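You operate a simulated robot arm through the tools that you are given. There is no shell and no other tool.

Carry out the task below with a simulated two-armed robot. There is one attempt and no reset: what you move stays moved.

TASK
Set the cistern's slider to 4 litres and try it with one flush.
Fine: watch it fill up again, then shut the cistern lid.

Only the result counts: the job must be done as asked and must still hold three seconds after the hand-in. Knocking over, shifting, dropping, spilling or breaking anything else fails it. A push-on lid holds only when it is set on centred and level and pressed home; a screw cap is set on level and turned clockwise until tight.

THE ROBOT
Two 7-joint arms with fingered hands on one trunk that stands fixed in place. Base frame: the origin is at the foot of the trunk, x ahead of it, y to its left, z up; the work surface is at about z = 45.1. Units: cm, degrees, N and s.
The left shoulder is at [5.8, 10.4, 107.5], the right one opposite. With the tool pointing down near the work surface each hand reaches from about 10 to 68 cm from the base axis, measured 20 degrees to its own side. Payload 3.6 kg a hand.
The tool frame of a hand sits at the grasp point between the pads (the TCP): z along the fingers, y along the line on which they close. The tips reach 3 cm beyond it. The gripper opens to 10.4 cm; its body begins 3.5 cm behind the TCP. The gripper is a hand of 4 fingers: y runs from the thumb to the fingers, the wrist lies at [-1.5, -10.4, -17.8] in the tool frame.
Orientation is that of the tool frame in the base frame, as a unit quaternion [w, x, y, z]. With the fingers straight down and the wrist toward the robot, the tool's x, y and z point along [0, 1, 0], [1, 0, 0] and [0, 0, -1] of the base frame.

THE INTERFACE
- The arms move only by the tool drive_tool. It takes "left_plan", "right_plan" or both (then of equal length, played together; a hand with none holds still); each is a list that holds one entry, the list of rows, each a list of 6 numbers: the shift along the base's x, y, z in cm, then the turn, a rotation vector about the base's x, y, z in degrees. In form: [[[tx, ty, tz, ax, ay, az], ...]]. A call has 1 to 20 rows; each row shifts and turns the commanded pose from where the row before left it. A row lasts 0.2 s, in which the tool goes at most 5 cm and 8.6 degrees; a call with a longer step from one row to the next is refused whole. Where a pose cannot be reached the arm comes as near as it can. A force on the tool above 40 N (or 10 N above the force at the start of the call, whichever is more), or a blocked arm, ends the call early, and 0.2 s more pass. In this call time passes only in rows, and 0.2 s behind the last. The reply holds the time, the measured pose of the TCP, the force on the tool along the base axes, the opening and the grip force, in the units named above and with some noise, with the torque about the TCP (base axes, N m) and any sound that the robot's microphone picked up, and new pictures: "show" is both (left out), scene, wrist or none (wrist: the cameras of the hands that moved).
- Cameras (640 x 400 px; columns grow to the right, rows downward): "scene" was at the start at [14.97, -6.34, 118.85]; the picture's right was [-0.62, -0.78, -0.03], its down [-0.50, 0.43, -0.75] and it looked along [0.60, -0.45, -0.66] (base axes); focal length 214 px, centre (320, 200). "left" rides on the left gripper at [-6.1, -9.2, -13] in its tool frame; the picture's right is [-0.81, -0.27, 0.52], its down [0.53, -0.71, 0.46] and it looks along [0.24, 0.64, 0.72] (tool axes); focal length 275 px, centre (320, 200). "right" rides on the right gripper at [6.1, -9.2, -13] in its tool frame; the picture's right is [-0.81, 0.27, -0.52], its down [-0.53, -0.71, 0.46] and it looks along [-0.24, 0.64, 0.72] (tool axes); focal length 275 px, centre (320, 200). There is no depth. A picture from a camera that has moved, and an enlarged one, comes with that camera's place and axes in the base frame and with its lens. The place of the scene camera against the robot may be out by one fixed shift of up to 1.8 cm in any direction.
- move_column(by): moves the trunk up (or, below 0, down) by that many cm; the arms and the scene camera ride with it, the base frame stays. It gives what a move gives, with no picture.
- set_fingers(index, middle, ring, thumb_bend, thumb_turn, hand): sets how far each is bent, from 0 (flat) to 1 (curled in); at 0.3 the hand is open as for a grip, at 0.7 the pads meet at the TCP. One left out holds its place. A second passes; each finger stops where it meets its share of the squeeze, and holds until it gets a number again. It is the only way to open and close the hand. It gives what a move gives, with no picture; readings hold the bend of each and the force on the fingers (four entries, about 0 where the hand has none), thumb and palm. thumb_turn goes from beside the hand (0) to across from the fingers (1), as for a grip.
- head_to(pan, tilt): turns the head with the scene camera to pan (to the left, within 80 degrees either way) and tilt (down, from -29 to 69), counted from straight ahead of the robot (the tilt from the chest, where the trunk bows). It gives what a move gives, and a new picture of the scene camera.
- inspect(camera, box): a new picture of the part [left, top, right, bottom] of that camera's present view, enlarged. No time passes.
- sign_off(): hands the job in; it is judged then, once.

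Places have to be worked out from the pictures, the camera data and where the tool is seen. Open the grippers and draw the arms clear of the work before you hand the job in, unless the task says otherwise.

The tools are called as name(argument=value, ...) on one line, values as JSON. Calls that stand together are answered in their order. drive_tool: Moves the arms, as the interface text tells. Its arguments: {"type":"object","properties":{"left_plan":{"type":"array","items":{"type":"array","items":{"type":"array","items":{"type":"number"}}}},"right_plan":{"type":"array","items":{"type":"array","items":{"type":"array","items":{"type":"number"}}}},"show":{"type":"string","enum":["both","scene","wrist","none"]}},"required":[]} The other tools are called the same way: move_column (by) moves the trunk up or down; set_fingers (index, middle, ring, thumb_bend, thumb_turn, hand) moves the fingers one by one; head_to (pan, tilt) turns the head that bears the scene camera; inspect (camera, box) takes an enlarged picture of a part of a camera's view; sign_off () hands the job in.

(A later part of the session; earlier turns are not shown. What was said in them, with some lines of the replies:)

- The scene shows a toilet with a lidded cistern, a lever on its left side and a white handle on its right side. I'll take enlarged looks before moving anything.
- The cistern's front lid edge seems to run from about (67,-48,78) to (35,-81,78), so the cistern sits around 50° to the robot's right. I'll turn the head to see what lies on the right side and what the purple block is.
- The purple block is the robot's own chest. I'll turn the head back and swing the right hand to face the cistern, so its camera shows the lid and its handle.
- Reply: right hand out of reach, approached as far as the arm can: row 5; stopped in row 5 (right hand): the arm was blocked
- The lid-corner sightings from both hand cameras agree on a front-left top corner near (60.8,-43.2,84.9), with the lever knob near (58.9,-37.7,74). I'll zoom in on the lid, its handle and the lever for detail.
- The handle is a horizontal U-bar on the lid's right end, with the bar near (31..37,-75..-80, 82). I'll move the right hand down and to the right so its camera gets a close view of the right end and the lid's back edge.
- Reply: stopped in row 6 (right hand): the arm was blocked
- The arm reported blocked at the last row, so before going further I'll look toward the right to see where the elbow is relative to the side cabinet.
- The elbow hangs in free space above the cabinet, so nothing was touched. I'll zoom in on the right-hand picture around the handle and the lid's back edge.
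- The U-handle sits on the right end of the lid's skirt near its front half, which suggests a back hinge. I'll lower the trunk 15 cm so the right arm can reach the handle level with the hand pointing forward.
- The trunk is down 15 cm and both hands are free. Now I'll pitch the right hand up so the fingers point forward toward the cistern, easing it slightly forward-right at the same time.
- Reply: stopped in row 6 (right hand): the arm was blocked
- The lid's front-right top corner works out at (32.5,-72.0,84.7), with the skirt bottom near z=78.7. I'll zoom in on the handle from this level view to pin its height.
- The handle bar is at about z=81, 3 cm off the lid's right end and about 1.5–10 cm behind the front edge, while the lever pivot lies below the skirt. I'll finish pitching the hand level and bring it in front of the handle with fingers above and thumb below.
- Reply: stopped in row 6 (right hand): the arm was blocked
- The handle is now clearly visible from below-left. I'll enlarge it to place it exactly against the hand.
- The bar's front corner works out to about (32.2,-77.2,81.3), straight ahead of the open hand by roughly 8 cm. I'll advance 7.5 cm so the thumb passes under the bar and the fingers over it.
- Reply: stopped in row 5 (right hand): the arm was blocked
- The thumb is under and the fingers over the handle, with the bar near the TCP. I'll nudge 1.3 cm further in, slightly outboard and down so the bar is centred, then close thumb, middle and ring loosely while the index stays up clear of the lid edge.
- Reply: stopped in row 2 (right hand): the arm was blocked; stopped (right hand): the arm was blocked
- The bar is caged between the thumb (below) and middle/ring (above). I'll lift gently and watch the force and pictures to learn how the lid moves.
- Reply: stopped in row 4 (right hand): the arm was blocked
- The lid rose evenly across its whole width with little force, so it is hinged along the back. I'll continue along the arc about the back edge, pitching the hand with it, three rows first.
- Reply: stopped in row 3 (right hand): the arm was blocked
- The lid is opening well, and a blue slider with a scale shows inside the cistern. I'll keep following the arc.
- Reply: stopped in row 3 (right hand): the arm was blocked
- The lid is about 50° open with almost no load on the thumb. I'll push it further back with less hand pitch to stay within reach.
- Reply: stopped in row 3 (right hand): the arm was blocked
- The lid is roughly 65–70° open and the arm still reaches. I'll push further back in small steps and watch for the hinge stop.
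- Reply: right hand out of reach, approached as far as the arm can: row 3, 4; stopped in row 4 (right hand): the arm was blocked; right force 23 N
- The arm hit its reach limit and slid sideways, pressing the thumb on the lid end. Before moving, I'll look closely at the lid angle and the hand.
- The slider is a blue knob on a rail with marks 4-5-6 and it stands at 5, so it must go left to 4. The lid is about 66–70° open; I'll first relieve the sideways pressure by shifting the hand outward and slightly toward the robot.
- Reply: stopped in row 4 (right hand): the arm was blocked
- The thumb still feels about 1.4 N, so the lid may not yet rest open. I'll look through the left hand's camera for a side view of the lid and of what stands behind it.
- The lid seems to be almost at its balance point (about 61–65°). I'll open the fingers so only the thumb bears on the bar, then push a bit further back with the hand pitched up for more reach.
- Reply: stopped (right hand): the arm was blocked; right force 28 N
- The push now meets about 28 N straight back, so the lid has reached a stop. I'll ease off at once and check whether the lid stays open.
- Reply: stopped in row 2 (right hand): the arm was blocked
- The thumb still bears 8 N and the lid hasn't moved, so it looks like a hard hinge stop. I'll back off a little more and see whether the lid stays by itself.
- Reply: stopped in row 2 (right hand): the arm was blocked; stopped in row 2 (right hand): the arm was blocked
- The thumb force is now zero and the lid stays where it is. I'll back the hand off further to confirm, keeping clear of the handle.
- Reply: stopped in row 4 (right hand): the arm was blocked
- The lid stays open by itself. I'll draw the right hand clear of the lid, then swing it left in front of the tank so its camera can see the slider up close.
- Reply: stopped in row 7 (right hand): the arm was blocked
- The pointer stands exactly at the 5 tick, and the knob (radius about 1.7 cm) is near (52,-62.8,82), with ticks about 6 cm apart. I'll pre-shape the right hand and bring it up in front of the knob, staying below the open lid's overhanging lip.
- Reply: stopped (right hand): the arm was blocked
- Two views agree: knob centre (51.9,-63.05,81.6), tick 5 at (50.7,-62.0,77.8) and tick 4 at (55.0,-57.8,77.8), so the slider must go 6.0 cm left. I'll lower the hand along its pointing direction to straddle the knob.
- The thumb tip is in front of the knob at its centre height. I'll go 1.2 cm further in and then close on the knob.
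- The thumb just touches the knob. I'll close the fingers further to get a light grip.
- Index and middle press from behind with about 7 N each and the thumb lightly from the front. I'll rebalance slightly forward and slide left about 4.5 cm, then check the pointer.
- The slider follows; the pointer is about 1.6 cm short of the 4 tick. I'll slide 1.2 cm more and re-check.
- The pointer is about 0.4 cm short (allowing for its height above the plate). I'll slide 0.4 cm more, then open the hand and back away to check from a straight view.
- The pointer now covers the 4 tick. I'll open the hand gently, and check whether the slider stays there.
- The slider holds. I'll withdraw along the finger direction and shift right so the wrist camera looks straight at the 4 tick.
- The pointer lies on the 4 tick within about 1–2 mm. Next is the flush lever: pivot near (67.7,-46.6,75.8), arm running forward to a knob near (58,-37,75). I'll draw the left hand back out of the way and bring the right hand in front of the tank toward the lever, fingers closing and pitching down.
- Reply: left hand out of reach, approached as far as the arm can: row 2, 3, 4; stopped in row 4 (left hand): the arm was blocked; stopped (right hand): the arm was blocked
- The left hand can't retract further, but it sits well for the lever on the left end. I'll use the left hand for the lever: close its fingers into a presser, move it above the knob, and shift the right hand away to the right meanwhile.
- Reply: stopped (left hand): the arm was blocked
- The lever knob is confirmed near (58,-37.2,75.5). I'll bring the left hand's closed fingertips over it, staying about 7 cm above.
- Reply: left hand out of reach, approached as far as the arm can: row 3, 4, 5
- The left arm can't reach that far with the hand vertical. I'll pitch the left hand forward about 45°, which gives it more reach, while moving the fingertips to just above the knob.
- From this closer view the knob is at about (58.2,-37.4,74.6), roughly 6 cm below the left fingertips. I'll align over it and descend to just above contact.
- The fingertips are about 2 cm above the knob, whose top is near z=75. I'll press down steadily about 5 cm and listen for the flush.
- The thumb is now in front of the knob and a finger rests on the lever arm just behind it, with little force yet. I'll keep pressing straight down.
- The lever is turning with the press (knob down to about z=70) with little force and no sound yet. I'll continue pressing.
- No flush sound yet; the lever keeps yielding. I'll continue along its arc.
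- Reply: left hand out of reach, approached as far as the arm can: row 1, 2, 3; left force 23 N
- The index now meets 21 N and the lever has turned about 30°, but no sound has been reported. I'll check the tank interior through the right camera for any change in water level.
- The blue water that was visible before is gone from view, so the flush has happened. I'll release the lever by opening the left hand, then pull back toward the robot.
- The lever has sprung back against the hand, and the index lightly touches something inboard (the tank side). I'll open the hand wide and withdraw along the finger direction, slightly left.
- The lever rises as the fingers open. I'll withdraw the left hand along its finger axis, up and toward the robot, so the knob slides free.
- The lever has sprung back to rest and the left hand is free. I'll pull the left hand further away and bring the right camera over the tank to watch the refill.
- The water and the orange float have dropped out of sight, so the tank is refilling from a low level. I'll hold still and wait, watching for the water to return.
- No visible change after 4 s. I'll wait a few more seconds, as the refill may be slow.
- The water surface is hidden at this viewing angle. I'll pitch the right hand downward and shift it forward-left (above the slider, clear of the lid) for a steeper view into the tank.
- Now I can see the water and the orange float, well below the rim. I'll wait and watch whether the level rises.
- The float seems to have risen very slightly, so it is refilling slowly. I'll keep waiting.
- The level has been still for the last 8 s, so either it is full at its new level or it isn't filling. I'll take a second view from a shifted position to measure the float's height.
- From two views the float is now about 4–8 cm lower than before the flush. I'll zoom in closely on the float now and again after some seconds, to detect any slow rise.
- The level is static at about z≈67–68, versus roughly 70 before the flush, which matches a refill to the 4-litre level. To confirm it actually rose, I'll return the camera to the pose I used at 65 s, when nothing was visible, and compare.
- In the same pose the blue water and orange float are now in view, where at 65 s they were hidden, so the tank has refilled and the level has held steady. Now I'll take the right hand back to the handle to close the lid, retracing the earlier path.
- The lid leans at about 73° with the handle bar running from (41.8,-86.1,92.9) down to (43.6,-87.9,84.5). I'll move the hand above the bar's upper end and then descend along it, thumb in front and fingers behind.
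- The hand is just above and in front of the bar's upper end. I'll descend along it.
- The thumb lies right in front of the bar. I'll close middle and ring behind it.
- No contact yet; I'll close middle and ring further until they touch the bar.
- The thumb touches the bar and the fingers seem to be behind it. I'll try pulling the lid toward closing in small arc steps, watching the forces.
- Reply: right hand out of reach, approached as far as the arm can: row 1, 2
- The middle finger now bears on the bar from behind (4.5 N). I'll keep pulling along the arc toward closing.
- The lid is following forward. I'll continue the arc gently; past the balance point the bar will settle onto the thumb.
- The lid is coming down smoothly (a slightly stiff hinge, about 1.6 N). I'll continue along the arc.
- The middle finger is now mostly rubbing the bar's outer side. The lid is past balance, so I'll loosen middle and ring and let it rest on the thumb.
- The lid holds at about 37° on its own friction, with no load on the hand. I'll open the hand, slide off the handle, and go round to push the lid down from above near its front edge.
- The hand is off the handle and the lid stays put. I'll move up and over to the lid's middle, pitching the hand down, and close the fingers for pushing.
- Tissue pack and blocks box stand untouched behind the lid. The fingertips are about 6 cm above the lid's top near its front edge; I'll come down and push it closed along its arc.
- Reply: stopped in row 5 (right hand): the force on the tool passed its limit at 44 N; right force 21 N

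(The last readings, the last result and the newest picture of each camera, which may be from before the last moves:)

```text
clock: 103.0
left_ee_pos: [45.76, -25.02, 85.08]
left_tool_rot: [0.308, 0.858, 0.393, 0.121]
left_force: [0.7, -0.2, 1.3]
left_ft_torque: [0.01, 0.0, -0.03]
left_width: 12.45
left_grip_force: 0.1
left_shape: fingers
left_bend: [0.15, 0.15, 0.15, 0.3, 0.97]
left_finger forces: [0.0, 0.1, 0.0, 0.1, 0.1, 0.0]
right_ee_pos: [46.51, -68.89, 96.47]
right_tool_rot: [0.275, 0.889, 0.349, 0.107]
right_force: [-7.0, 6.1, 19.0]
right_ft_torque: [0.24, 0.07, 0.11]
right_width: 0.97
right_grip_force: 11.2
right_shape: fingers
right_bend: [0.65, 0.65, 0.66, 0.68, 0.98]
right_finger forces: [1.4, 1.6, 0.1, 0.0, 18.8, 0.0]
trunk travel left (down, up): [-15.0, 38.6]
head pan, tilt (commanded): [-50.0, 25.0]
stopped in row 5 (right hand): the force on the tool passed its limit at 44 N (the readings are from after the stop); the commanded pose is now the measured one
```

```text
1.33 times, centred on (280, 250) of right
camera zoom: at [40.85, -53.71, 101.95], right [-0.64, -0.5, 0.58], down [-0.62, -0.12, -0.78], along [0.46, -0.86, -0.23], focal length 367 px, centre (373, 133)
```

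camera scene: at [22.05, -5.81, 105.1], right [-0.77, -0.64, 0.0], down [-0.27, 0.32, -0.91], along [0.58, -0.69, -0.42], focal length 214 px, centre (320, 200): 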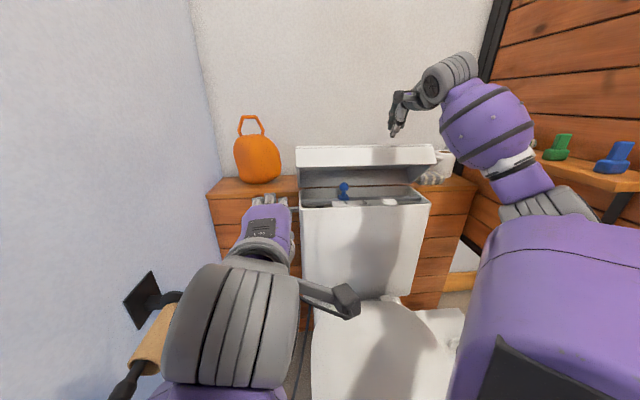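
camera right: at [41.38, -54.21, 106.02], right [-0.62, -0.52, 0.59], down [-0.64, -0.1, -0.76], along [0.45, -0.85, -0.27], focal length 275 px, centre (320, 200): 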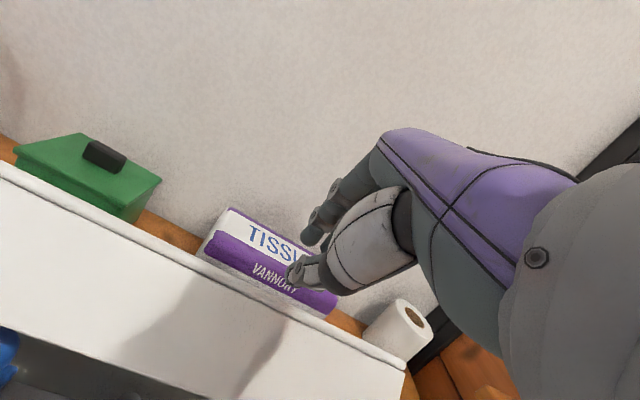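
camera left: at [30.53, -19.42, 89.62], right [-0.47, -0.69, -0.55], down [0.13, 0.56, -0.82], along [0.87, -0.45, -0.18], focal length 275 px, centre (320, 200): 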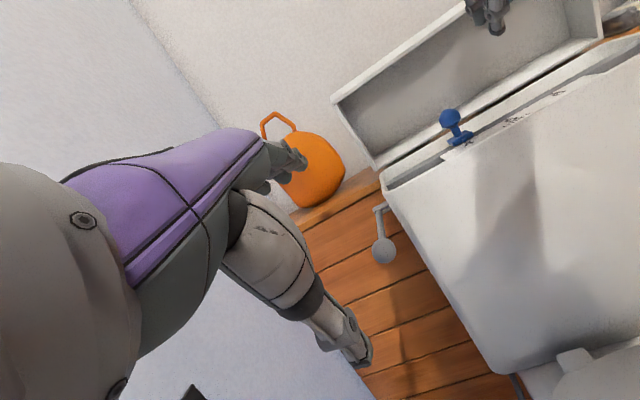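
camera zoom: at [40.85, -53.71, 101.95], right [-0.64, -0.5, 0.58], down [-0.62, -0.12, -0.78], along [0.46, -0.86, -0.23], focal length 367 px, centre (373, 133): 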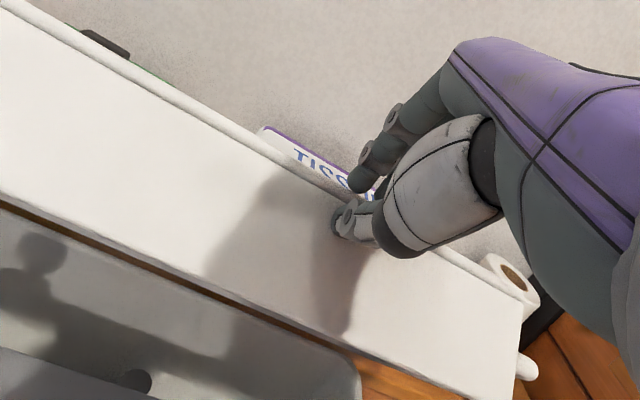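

The thumb tip landed on the lid's tilted front face, which only pushes toward the hinge. I'll lift off, go a bit further back past the front edge, and press on the top plate instead.

drive_tool(right_plan=[[[0, 0, 1.5, 0, 0, 0], [0, 0, 1.8, 0, 0, 0], [1.4, -1.35, 0.2, 0, 0, 0], [1.4, -1.35, 0, 0, 0, 0], [1.4, -1.35, 0, 0, 0, 0], [0, 0, -1.3, 0, 0, 0], [0, 0, -1.3, 0, 0, 0]]], show="none")

inspect(camera="scene", box=[280, 90, 480, 220])

inspect(camera="right", box=[100, 100, 460, 400])

```text
clock: 104.6
left_ee_pos: [45.86, -25.09, 84.77]
left_tool_rot: [0.306, 0.859, 0.393, 0.12]
left_force: [0.3, 0.7, 0.5]
left_ft_torque: [-0.05, 0.04, 0.01]
left_width: 12.42
left_grip_force: 0.1
left_shape: fingers
left_bend: [0.15, 0.15, 0.15, 0.3, 0.97]
left_finger forces: [0.1, 0.0, 0.0, 0.0, 0.0, 0.1]
right_ee_pos: [50.8, -73.13, 96.56]
right_tool_rot: [0.27, 0.891, 0.35, 0.103]
right_force: [1.0, -0.2, -1.3]
right_ft_torque: [0.01, 0.01, 0.03]
right_width: 1.34
right_grip_force: 0.1
right_shape: fingers
right_bend: [0.66, 0.66, 0.66, 0.64, 0.97]
right_finger forces: [0.0, 0.1, 0.0, 0.0, 0.0, 0.0]
trunk travel left (down, up): [-15.0, 38.6]
head pan, tilt (commanded): [-50.0, 25.0]
```

```text
3.08 times, centred on (380, 155) of scene
camera zoom: at [22.06, -5.82, 105.1], right [-0.77, -0.64, 0.0], down [-0.27, 0.32, -0.91], along [0.58, -0.69, -0.42], focal length 660 px, centre (135, 338)
```

zoom: 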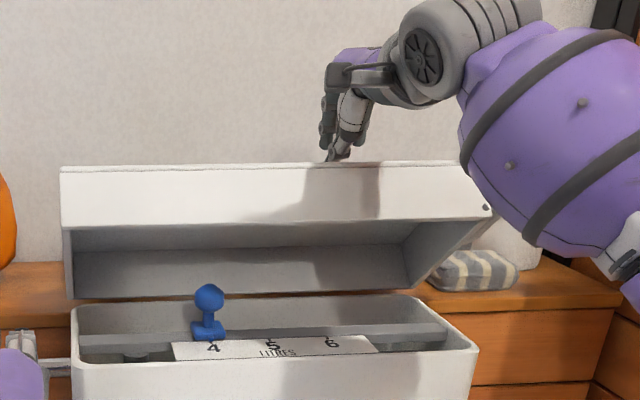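

```text
1.33 times, centred on (280, 250) of right
camera zoom: at [45.26, -58.17, 102.32], right [-0.63, -0.51, 0.59], down [-0.63, -0.11, -0.77], along [0.46, -0.85, -0.25], focal length 367 px, centre (373, 133)
```

zoom: 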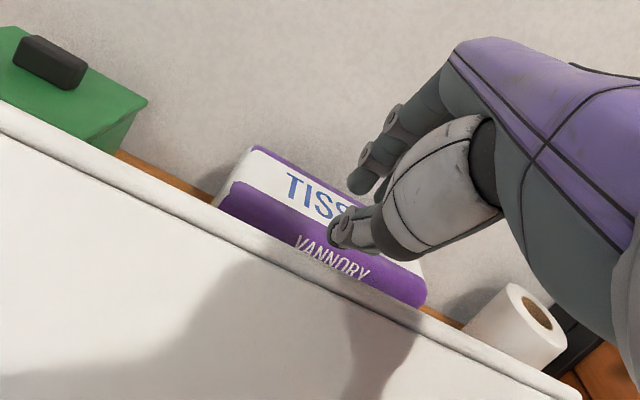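

The fingertips are now behind the front edge, above the top plate and well above the tissue pack (top about z=86). I'll lower a bit and then push forward-down.

drive_tool(right_plan=[[[0, 0, -1.2, 0, 0, 0], [0, 0, -1.2, 0, 0, 0], [-0.5, 0.49, -0.7, 0, 0, 0], [-0.5, 0.49, -0.7, 0, 0, 0], [-0.5, 0.49, -0.7, 0, 0, 0], [-0.5, 0.49, -0.7, 0, 0, 0]]], show="none")

inspect(camera="scene", box=[280, 90, 480, 220])

inspect(camera="right", box=[100, 100, 460, 400])

```text
clock: 106.0
left_ee_pos: [45.96, -25.03, 84.89]
left_tool_rot: [0.305, 0.859, 0.394, 0.121]
left_force: [-0.6, 0.6, -0.5]
left_ft_torque: [0.02, -0.01, 0.0]
left_width: 12.43
left_grip_force: 0.0
left_shape: fingers
left_bend: [0.15, 0.15, 0.15, 0.3, 0.97]
left_finger forces: [0.0, 0.0, 0.1, 0.0, 0.1, 0.1]
right_ee_pos: [48.76, -71.15, 91.44]
right_tool_rot: [0.269, 0.891, 0.35, 0.104]
right_force: [0.0, 0.5, 1.4]
right_ft_torque: [0.01, -0.03, 0.0]
right_width: 1.03
right_grip_force: 0.5
right_shape: fingers
right_bend: [0.66, 0.66, 0.66, 0.66, 0.97]
right_finger forces: [0.1, 0.0, 0.0, 0.0, 1.7, 0.1]
trunk travel left (down, up): [-15.0, 38.6]
head pan, tilt (commanded): [-50.0, 25.0]
```

```text
3.08 times, centred on (380, 155) of scene
camera zoom: at [22.06, -5.81, 105.1], right [-0.77, -0.64, 0.0], down [-0.27, 0.32, -0.91], along [0.58, -0.69, -0.42], focal length 660 px, centre (135, 338)
```

zoom: 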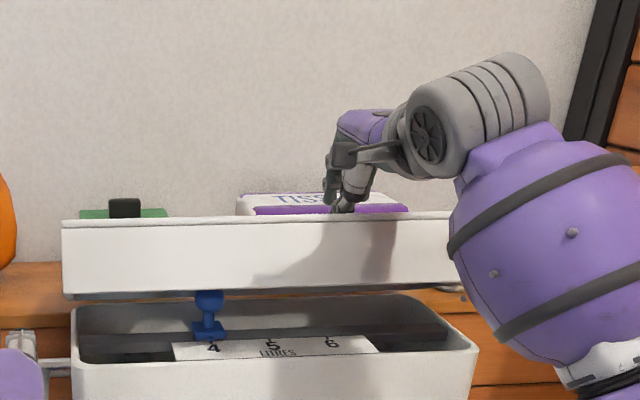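

```text
1.33 times, centred on (280, 250) of right
camera zoom: at [43.2, -56.16, 97.16], right [-0.63, -0.51, 0.59], down [-0.63, -0.11, -0.77], along [0.46, -0.85, -0.25], focal length 367 px, centre (373, 133)
```

zoom: 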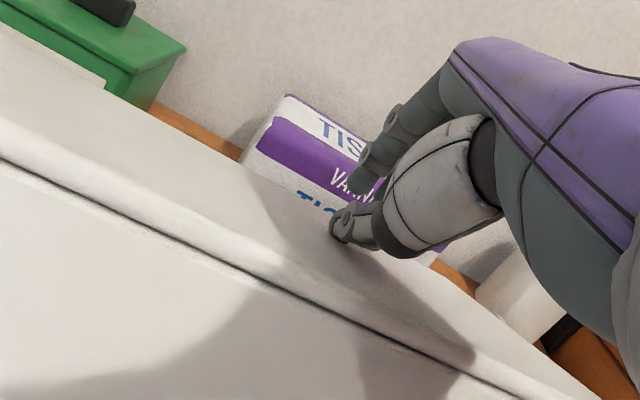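

The lid is down to about 15–20°. I'll keep pressing down.

drive_tool(right_plan=[[[-0.25, 0.25, -0.7, 0, 0, 0], [-0.25, 0.25, -0.7, 0, 0, 0], [-0.2, 0.2, -0.7, 0, 0, 0], [-0.1, 0.1, -0.6, 0, 0, 0], [0, 0, -0.5, 0, 0, 0]]], show="none")

inspect(camera="scene", box=[280, 90, 480, 220])

inspect(camera="right", box=[100, 100, 460, 400])

```text
clock: 107.2
left_ee_pos: [45.88, -25.08, 84.93]
left_tool_rot: [0.306, 0.858, 0.393, 0.121]
left_force: [-0.6, -0.4, 0.4]
left_ft_torque: [-0.01, 0.0, -0.03]
left_width: 12.43
left_grip_force: 0.1
left_shape: fingers
left_bend: [0.15, 0.15, 0.15, 0.3, 0.97]
left_finger forces: [0.0, 0.0, 0.0, 0.1, 0.0, 0.0]
right_ee_pos: [48.07, -70.19, 88.35]
right_tool_rot: [0.269, 0.891, 0.35, 0.103]
right_force: [-1.9, 2.0, 5.7]
right_ft_torque: [0.02, -0.03, 0.02]
right_width: 0.86
right_grip_force: 3.9
right_shape: fingers
right_bend: [0.66, 0.66, 0.66, 0.68, 0.98]
right_finger forces: [0.0, 0.0, 0.0, 0.0, 6.2, 0.0]
trunk travel left (down, up): [-15.0, 38.6]
head pan, tilt (commanded): [-50.0, 25.0]
```

```text
3.08 times, centred on (380, 155) of scene
camera zoom: at [22.01, -5.75, 105.12], right [-0.77, -0.64, 0.0], down [-0.27, 0.32, -0.91], along [0.58, -0.69, -0.42], focal length 660 px, centre (135, 338)
```

zoom: 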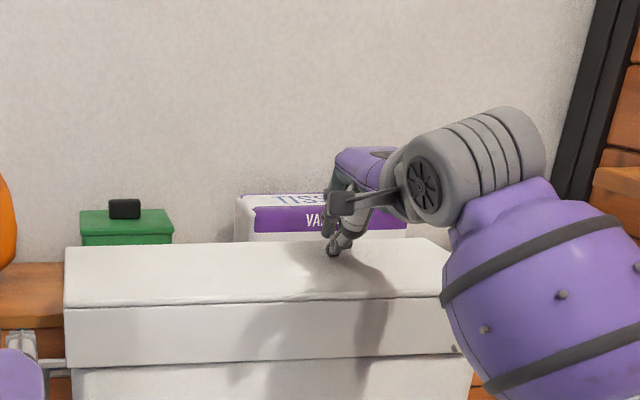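

```text
1.33 times, centred on (280, 250) of right
camera zoom: at [42.47, -55.17, 93.97], right [-0.63, -0.51, 0.59], down [-0.63, -0.11, -0.77], along [0.46, -0.85, -0.25], focal length 367 px, centre (373, 133)
```

zoom: 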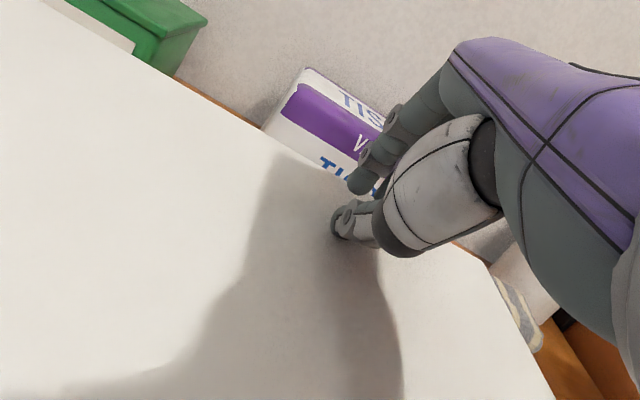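

The lid looks closed. To be sure it's home I'll press once more nearer its front edge.

drive_tool(right_plan=[[[0, 0, 1.0, 0, 0, 0], [-1.7, 1.7, 0.3, 0, 0, 0], [-1.7, 1.7, 0, 0, 0, 0], [0, 0, -0.7, 0, 0, 0], [0, 0, -0.6, 0, 0, 0], [0, 0, -0.5, 0, 0, 0]]], show="none")

inspect(camera="scene", box=[280, 150, 480, 260])

inspect(camera="left", box=[320, 0, 640, 240])

```text
clock: 108.6
left_ee_pos: [45.99, -25.03, 84.99]
left_tool_rot: [0.307, 0.858, 0.393, 0.121]
left_force: [-0.1, 0.2, -0.3]
left_ft_torque: [-0.03, 0.01, -0.01]
left_width: 12.44
left_grip_force: 0.1
left_shape: fingers
left_bend: [0.15, 0.15, 0.15, 0.3, 0.97]
left_finger forces: [0.0, 0.0, 0.0, 0.1, 0.0, 0.0]
right_ee_pos: [44.55, -66.85, 87.91]
right_tool_rot: [0.271, 0.89, 0.351, 0.105]
right_force: [-2.0, 1.3, 10.6]
right_ft_torque: [0.03, -0.05, 0.0]
right_width: 0.46
right_grip_force: 4.9
right_shape: fingers
right_bend: [0.66, 0.66, 0.66, 0.71, 0.98]
right_finger forces: [0.0, 0.0, 0.0, 0.0, 10.1, 0.1]
trunk travel left (down, up): [-15.0, 38.6]
head pan, tilt (commanded): [-50.0, 25.0]
```

```text
3.20 times, centred on (380, 205) of scene
camera zoom: at [21.98, -5.72, 105.14], right [-0.77, -0.64, 0.0], down [-0.27, 0.32, -0.91], along [0.58, -0.69, -0.42], focal length 686 px, centre (128, 184)
```

zoom: 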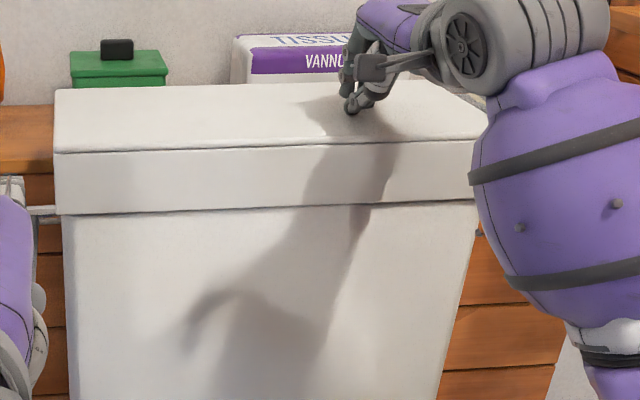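

```text
1.67 times, centred on (480, 120) of left
camera zoom: at [30.5, -19.36, 89.65], right [-0.47, -0.69, -0.55], down [0.13, 0.56, -0.82], along [0.87, -0.45, -0.18], focal length 459 px, centre (53, 333)
```

zoom: 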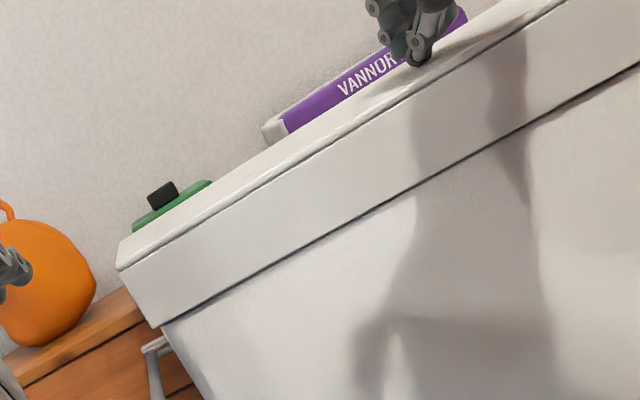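

The lid is shut flush with no gap under the skirt. I'll lift the right hand off, draw both arms clear and open the hands.

drive_tool(left_plan=[[[-1.5, 1.0, 1.5, 0, 0, 0], [-1.5, 1.0, 1.5, 0, 0, 0], [-1.5, 1.0, 1.5, 0, 0, 0], [-1.5, 1.0, 1.5, 0, 0, 0], [0, 0, 0, 0, 0, 0], [0, 0, 0, 0, 0, 0]]], right_plan=[[[0, 0, 2.5, 0, 0, 0], [-0.5, 0.5, 3, 0, 0, 0], [-2, 2, 2.5, 0, 0, 0], [-2, 2, 2, 0, 0, 0], [-2, 2, 1, 0, 0, 0], [-2, 2, 0, 0, 0, 0]]], show="both")

set_fingers(hand="right", index=0.3, middle=0.3, ring=0.3, thumb_bend=0.3)

set_fingers(hand="left", index=0.3, middle=0.3, ring=0.3, thumb_bend=0.3)

inspect(camera="scene", box=[190, 90, 510, 290])

```text
clock: 110.0
left_ee_pos: [39.95, -21.01, 91.04]
left_tool_rot: [0.306, 0.858, 0.393, 0.12]
left_force: [0.4, 0.4, -0.4]
left_ft_torque: [-0.03, -0.02, -0.01]
left_width: 12.43
left_grip_force: 0.1
left_shape: fingers
left_bend: [0.15, 0.15, 0.15, 0.3, 0.97]
left_finger forces: [0.1, 0.1, 0.0, 0.1, 0.1, 0.0]
right_ee_pos: [36.06, -58.27, 98.5]
right_tool_rot: [0.268, 0.892, 0.35, 0.102]
right_force: [0.2, -0.7, 0.7]
right_ft_torque: [0.01, 0.02, -0.01]
right_width: 1.34
right_grip_force: 0.0
right_shape: fingers
right_bend: [0.66, 0.66, 0.66, 0.64, 0.98]
right_finger forces: [0.0, 0.1, 0.0, 0.0, 0.0, 0.0]
trunk travel left (down, up): [-15.0, 38.6]
head pan, tilt (commanded): [-50.0, 25.0]
camera scene: at [22.06, -5.81, 105.1], right [-0.77, -0.64, 0.0], down [-0.27, 0.32, -0.91], along [0.58, -0.69, -0.42], focal length 214 px, centre (320, 200)
camera right: at [30.51, -43.26, 104.15], right [-0.63, -0.51, 0.59], down [-0.63, -0.11, -0.77], along [0.46, -0.85, -0.25], focal length 275 px, centre (320, 200)
camera left: at [24.52, -15.38, 95.71], right [-0.47, -0.69, -0.55], down [0.13, 0.56, -0.82], along [0.87, -0.45, -0.18], focal length 275 px, centre (320, 200)
```

scene: 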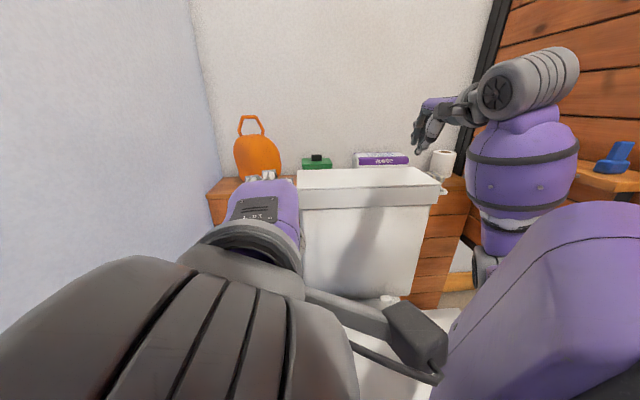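
right: 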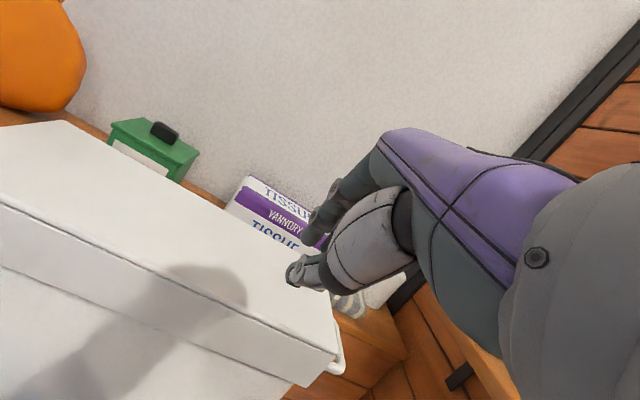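
left: 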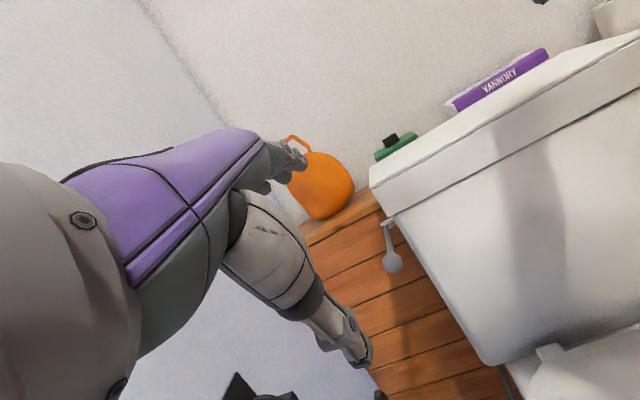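

```text
clock: 111.0
left_ee_pos: [39.9, -21.13, 91.01]
left_tool_rot: [0.307, 0.858, 0.393, 0.121]
left_force: [0.3, -0.4, 0.5]
left_ft_torque: [-0.01, -0.03, 0.0]
left_width: 12.44
left_grip_force: 0.0
left_shape: fingers
left_bend: [0.15, 0.15, 0.15, 0.3, 0.97]
left_finger forces: [0.0, 0.0, 0.0, 0.0, 0.1, 0.0]
right_ee_pos: [36.13, -58.43, 98.41]
right_tool_rot: [0.268, 0.891, 0.351, 0.103]
right_force: [0.2, -0.3, 0.3]
right_ft_torque: [-0.01, -0.01, 0.0]
right_width: 10.27
right_grip_force: 0.0
right_shape: fingers
right_bend: [0.3, 0.3, 0.3, 0.3, 0.98]
right_finger forces: [0.1, 0.1, 0.0, 0.1, 0.0, 0.0]
trunk travel left (down, up): [-15.0, 38.6]
head pan, tilt (commanded): [-50.0, 25.0]
```

```text
clock: 112.0
left_ee_pos: [39.92, -21.01, 90.96]
left_tool_rot: [0.306, 0.859, 0.393, 0.12]
left_force: [0.2, 0.0, 0.4]
left_ft_torque: [0.02, -0.01, -0.03]
left_width: 10.32
left_grip_force: 0.0
left_shape: fingers
left_bend: [0.3, 0.3, 0.3, 0.3, 0.97]
left_finger forces: [0.1, 0.0, 0.0, 0.0, 0.1, 0.0]
right_ee_pos: [36.14, -58.41, 98.45]
right_tool_rot: [0.269, 0.891, 0.35, 0.103]
right_force: [-0.2, -0.4, -1.0]
right_ft_torque: [-0.04, -0.01, 0.0]
right_width: 10.26
right_grip_force: 0.0
right_shape: fingers
right_bend: [0.3, 0.3, 0.3, 0.3, 0.98]
right_finger forces: [0.1, 0.0, 0.0, 0.0, 0.0, 0.0]
trunk travel left (down, up): [-15.0, 38.6]
head pan, tilt (commanded): [-50.0, 25.0]
```

```text
2.00 times, centred on (350, 190) of scene
camera zoom: at [22.06, -5.81, 105.1], right [-0.77, -0.64, 0.0], down [-0.27, 0.32, -0.91], along [0.58, -0.69, -0.42], focal length 429 px, centre (260, 220)
```

zoom: 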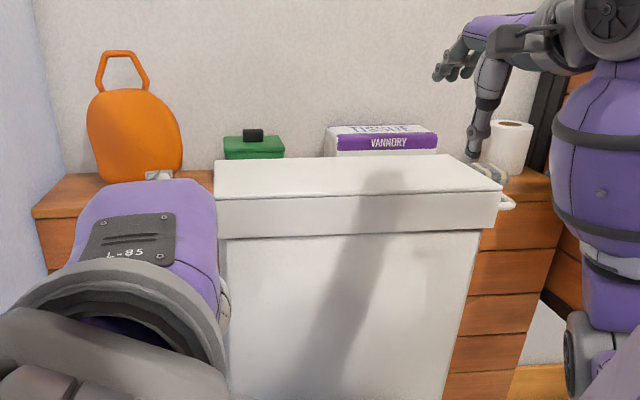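

Everything on the ledge stands as before, the lever is at rest and the lid is flush. I'll draw the right arm a bit further away before handing in.

drive_tool(right_plan=[[[-2.5, 2.0, 0.8, 0, 0, 0], [-2.5, 2.0, 0.8, 0, 0, 0], [-2.5, 2.0, 0.8, 0, 0, 0], [-1.5, 1.0, 0.5, 0, 0, 0], [0, 0, 0, 0, 0, 0], [0, 0, 0, 0, 0, 0], [0, 0, 0, 0, 0, 0]]], show="both")

inspect(camera="right", box=[0, 80, 400, 400])

```text
clock: 112.7
left_ee_pos: [40.48, -20.7, 90.46]
left_tool_rot: [0.296, 0.858, 0.4, 0.127]
left_force: [2.2, 0.6, -0.9]
left_ft_torque: [-0.08, 0.01, -0.31]
left_width: 10.3
left_grip_force: 0.0
left_shape: fingers
left_bend: [0.3, 0.3, 0.3, 0.3, 0.98]
left_finger forces: [0.1, 0.0, 0.0, 0.0, 0.1, 0.0]
right_ee_pos: [30.09, -53.7, 100.54]
right_tool_rot: [0.269, 0.891, 0.351, 0.104]
right_force: [0.3, -0.3, -0.6]
right_ft_torque: [0.03, 0.0, 0.04]
right_width: 10.29
right_grip_force: 0.1
right_shape: fingers
right_bend: [0.3, 0.3, 0.3, 0.3, 0.98]
right_finger forces: [0.1, 0.1, 0.1, 0.1, 0.0, 0.0]
trunk travel left (down, up): [-15.0, 38.6]
head pan, tilt (commanded): [-50.0, 25.0]
stopped in row 3 (left hand): the force on the tool passed its limit at 73 N (the readings are from after the stop); the commanded pose is now the measured one
camera scene: at [22.11, -5.82, 105.09], right [-0.77, -0.64, 0.0], down [-0.27, 0.32, -0.91], along [0.58, -0.69, -0.42], focal length 214 px, centre (320, 200)
camera right: at [24.58, -38.61, 106.28], right [-0.63, -0.51, 0.59], down [-0.63, -0.11, -0.77], along [0.46, -0.85, -0.25], focal length 275 px, centre (320, 200)
```

scene: 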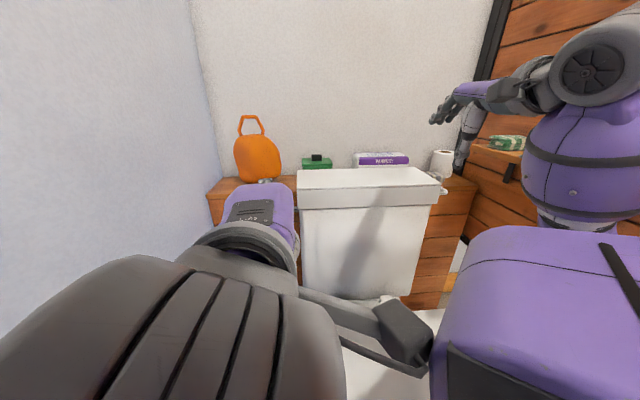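
right: 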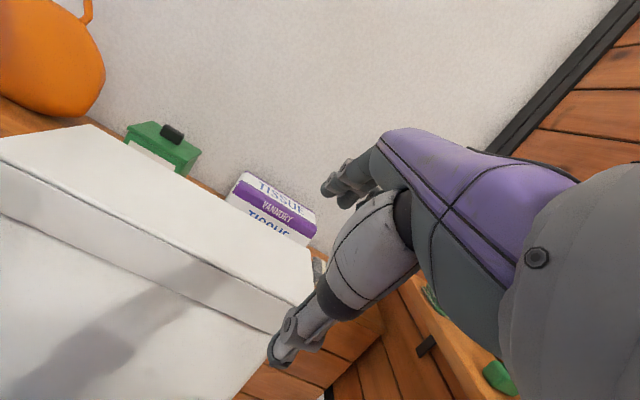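

```text
1.25 times, centred on (200, 240) of right
camera zoom: at [24.58, -38.61, 106.28], right [-0.63, -0.51, 0.59], down [-0.63, -0.11, -0.77], along [0.46, -0.85, -0.25], focal length 344 px, centre (470, 150)
```

zoom: 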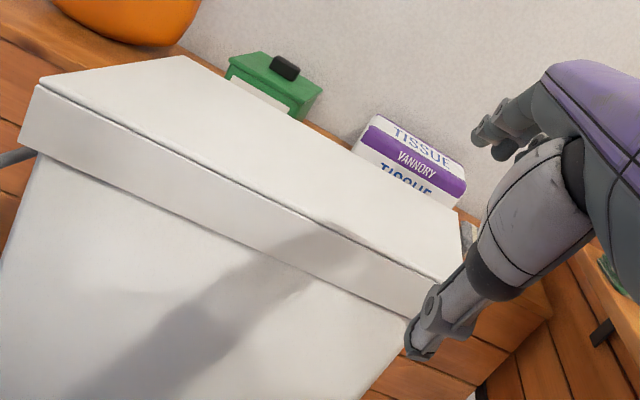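

The left hand briefly registered a contact as the arms moved (probably arm against arm). I'll look around to make sure nothing was disturbed.

head_to(pan=-20, tilt=45)

inspect(camera="left", box=[0, 0, 640, 400])

```text
clock: 113.7
left_ee_pos: [40.5, -20.71, 90.44]
left_tool_rot: [0.297, 0.858, 0.399, 0.125]
left_force: [5.0, 1.9, -1.9]
left_ft_torque: [-0.15, 0.07, -0.53]
left_width: 10.3
left_grip_force: 0.0
left_shape: fingers
left_bend: [0.3, 0.3, 0.3, 0.3, 0.98]
left_finger forces: [0.0, 0.0, 0.0, 0.0, 0.0, 0.0]
right_ee_pos: [30.29, -53.63, 100.51]
right_tool_rot: [0.269, 0.891, 0.35, 0.104]
right_force: [0.6, 0.2, 0.3]
right_ft_torque: [0.03, -0.02, 0.0]
right_width: 10.3
right_grip_force: 0.1
right_shape: fingers
right_bend: [0.3, 0.3, 0.3, 0.3, 0.98]
right_finger forces: [0.1, 0.1, 0.0, 0.0, 0.0, 0.0]
trunk travel left (down, up): [-15.0, 38.6]
head pan, tilt (commanded): [-20.0, 45.0]
camera scene: at [23.77, -1.54, 102.05], right [-0.34, -0.94, 0.0], down [-0.66, 0.24, -0.71], along [0.66, -0.24, -0.71], focal length 214 px, centre (320, 200)
```

scene: 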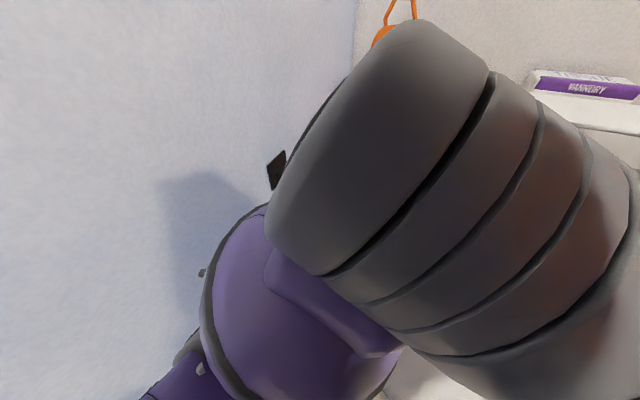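

```text
1.00 times, centred on (320, 200) of left (not enlarged: the box is as wide or as high as the picture)
camera zoom: at [25.05, -15.43, 95.32], right [-0.46, -0.69, -0.56], down [0.12, 0.58, -0.81], along [0.88, -0.44, -0.19], focal length 275 px, centre (320, 200)
```

zoom: 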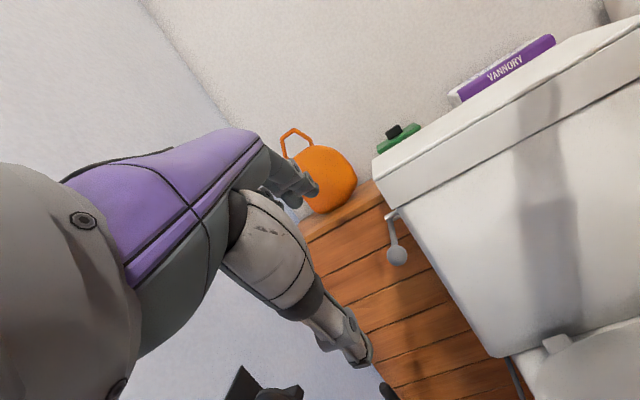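

The left wrist sits very close to the robot's own head and chest, so it was a self-contact. I'll ease the left hand away from the body to relieve it.

drive_tool(left_plan=[[[1.0, 1.0, 0.5, 0, 0, 0], [1.0, 1.0, 0.5, 0, 0, 0], [1.0, 1.0, 0.5, 0, 0, 0]]], show="both")

```text
clock: 114.5
left_ee_pos: [43.44, -17.66, 92.14]
left_tool_rot: [0.297, 0.859, 0.399, 0.126]
left_force: [0.0, -0.1, 0.0]
left_ft_torque: [0.0, -0.02, 0.02]
left_width: 10.32
left_grip_force: 0.1
left_shape: fingers
left_bend: [0.3, 0.3, 0.3, 0.3, 0.98]
left_finger forces: [0.0, 0.0, 0.0, 0.1, 0.0, 0.1]
right_ee_pos: [30.09, -53.64, 100.56]
right_tool_rot: [0.269, 0.891, 0.35, 0.104]
right_force: [0.4, 0.7, -1.0]
right_ft_torque: [0.01, -0.03, 0.02]
right_width: 10.32
right_grip_force: 0.1
right_shape: fingers
right_bend: [0.3, 0.3, 0.3, 0.3, 0.98]
right_finger forces: [0.0, 0.1, 0.1, 0.0, 0.0, 0.0]
trunk travel left (down, up): [-15.0, 38.6]
head pan, tilt (commanded): [-20.0, 45.0]
camera scene: at [23.77, -1.53, 102.05], right [-0.34, -0.94, 0.0], down [-0.66, 0.24, -0.71], along [0.66, -0.24, -0.71], focal length 214 px, centre (320, 200)
camera left: at [28.18, -12.3, 96.88], right [-0.46, -0.69, -0.56], down [0.12, 0.58, -0.81], along [0.88, -0.44, -0.18], focal length 275 px, centre (320, 200)
```

scene: 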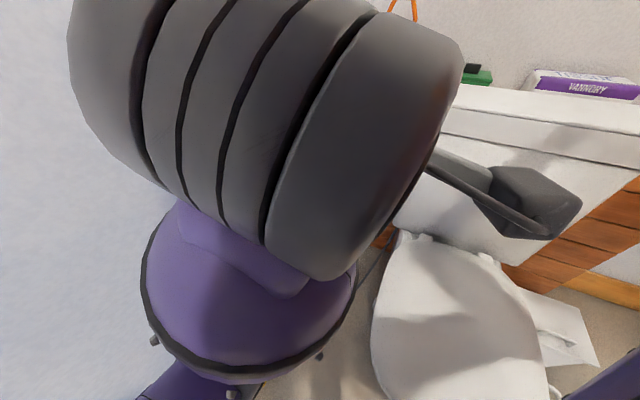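
left: 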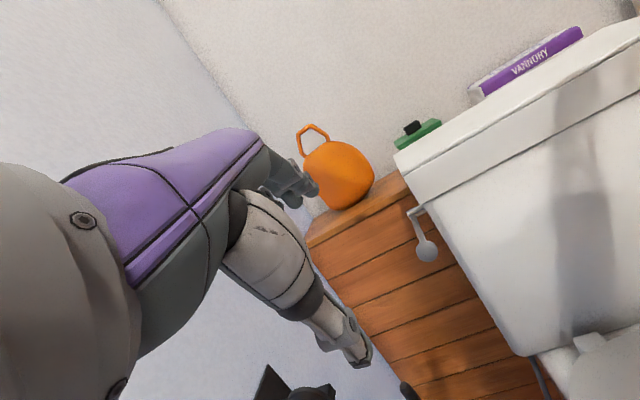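

All forces are zero, the lid is shut, the lever is at rest, the slider was left at 4 litres and the tank has refilled. Both hands are open and clear, so I hand the job in.

sign_off()

```text
The job is handed in.
```

I set the slider to 4 litres, flushed once, let the cistern refill and shut the lid; the job is handed in.

- **Slider:** the pointer was within about 1–2 mm of the 4 tick after I let go, and nothing touched it afterwards.
- **Flush:** I pressed the lever once. The water dropped out of view and the lever sprang back to rest.
- **Refill:** the level rose again and then held steady for over 10 seconds. It settled roughly 2–3 cm lower than before the flush. I take that to be the 4-litre fill level, down from 5. The microphone picked up no sound, so this rests on the pictures alone.
- **Lid:** it is closed flush, pressed down once more near the front edge, with no gap under the skirt.

While opening the lid I pushed it against its hinge stop with about 28 N. Near the end the left wrist had a brief 73 N contact, most likely against the robot's own body, and I moved it clear. The items on the ledge behind the cistern stood where they were in the last pictures. The holder on the left wall was mostly out of view by then, so I did not recheck it.
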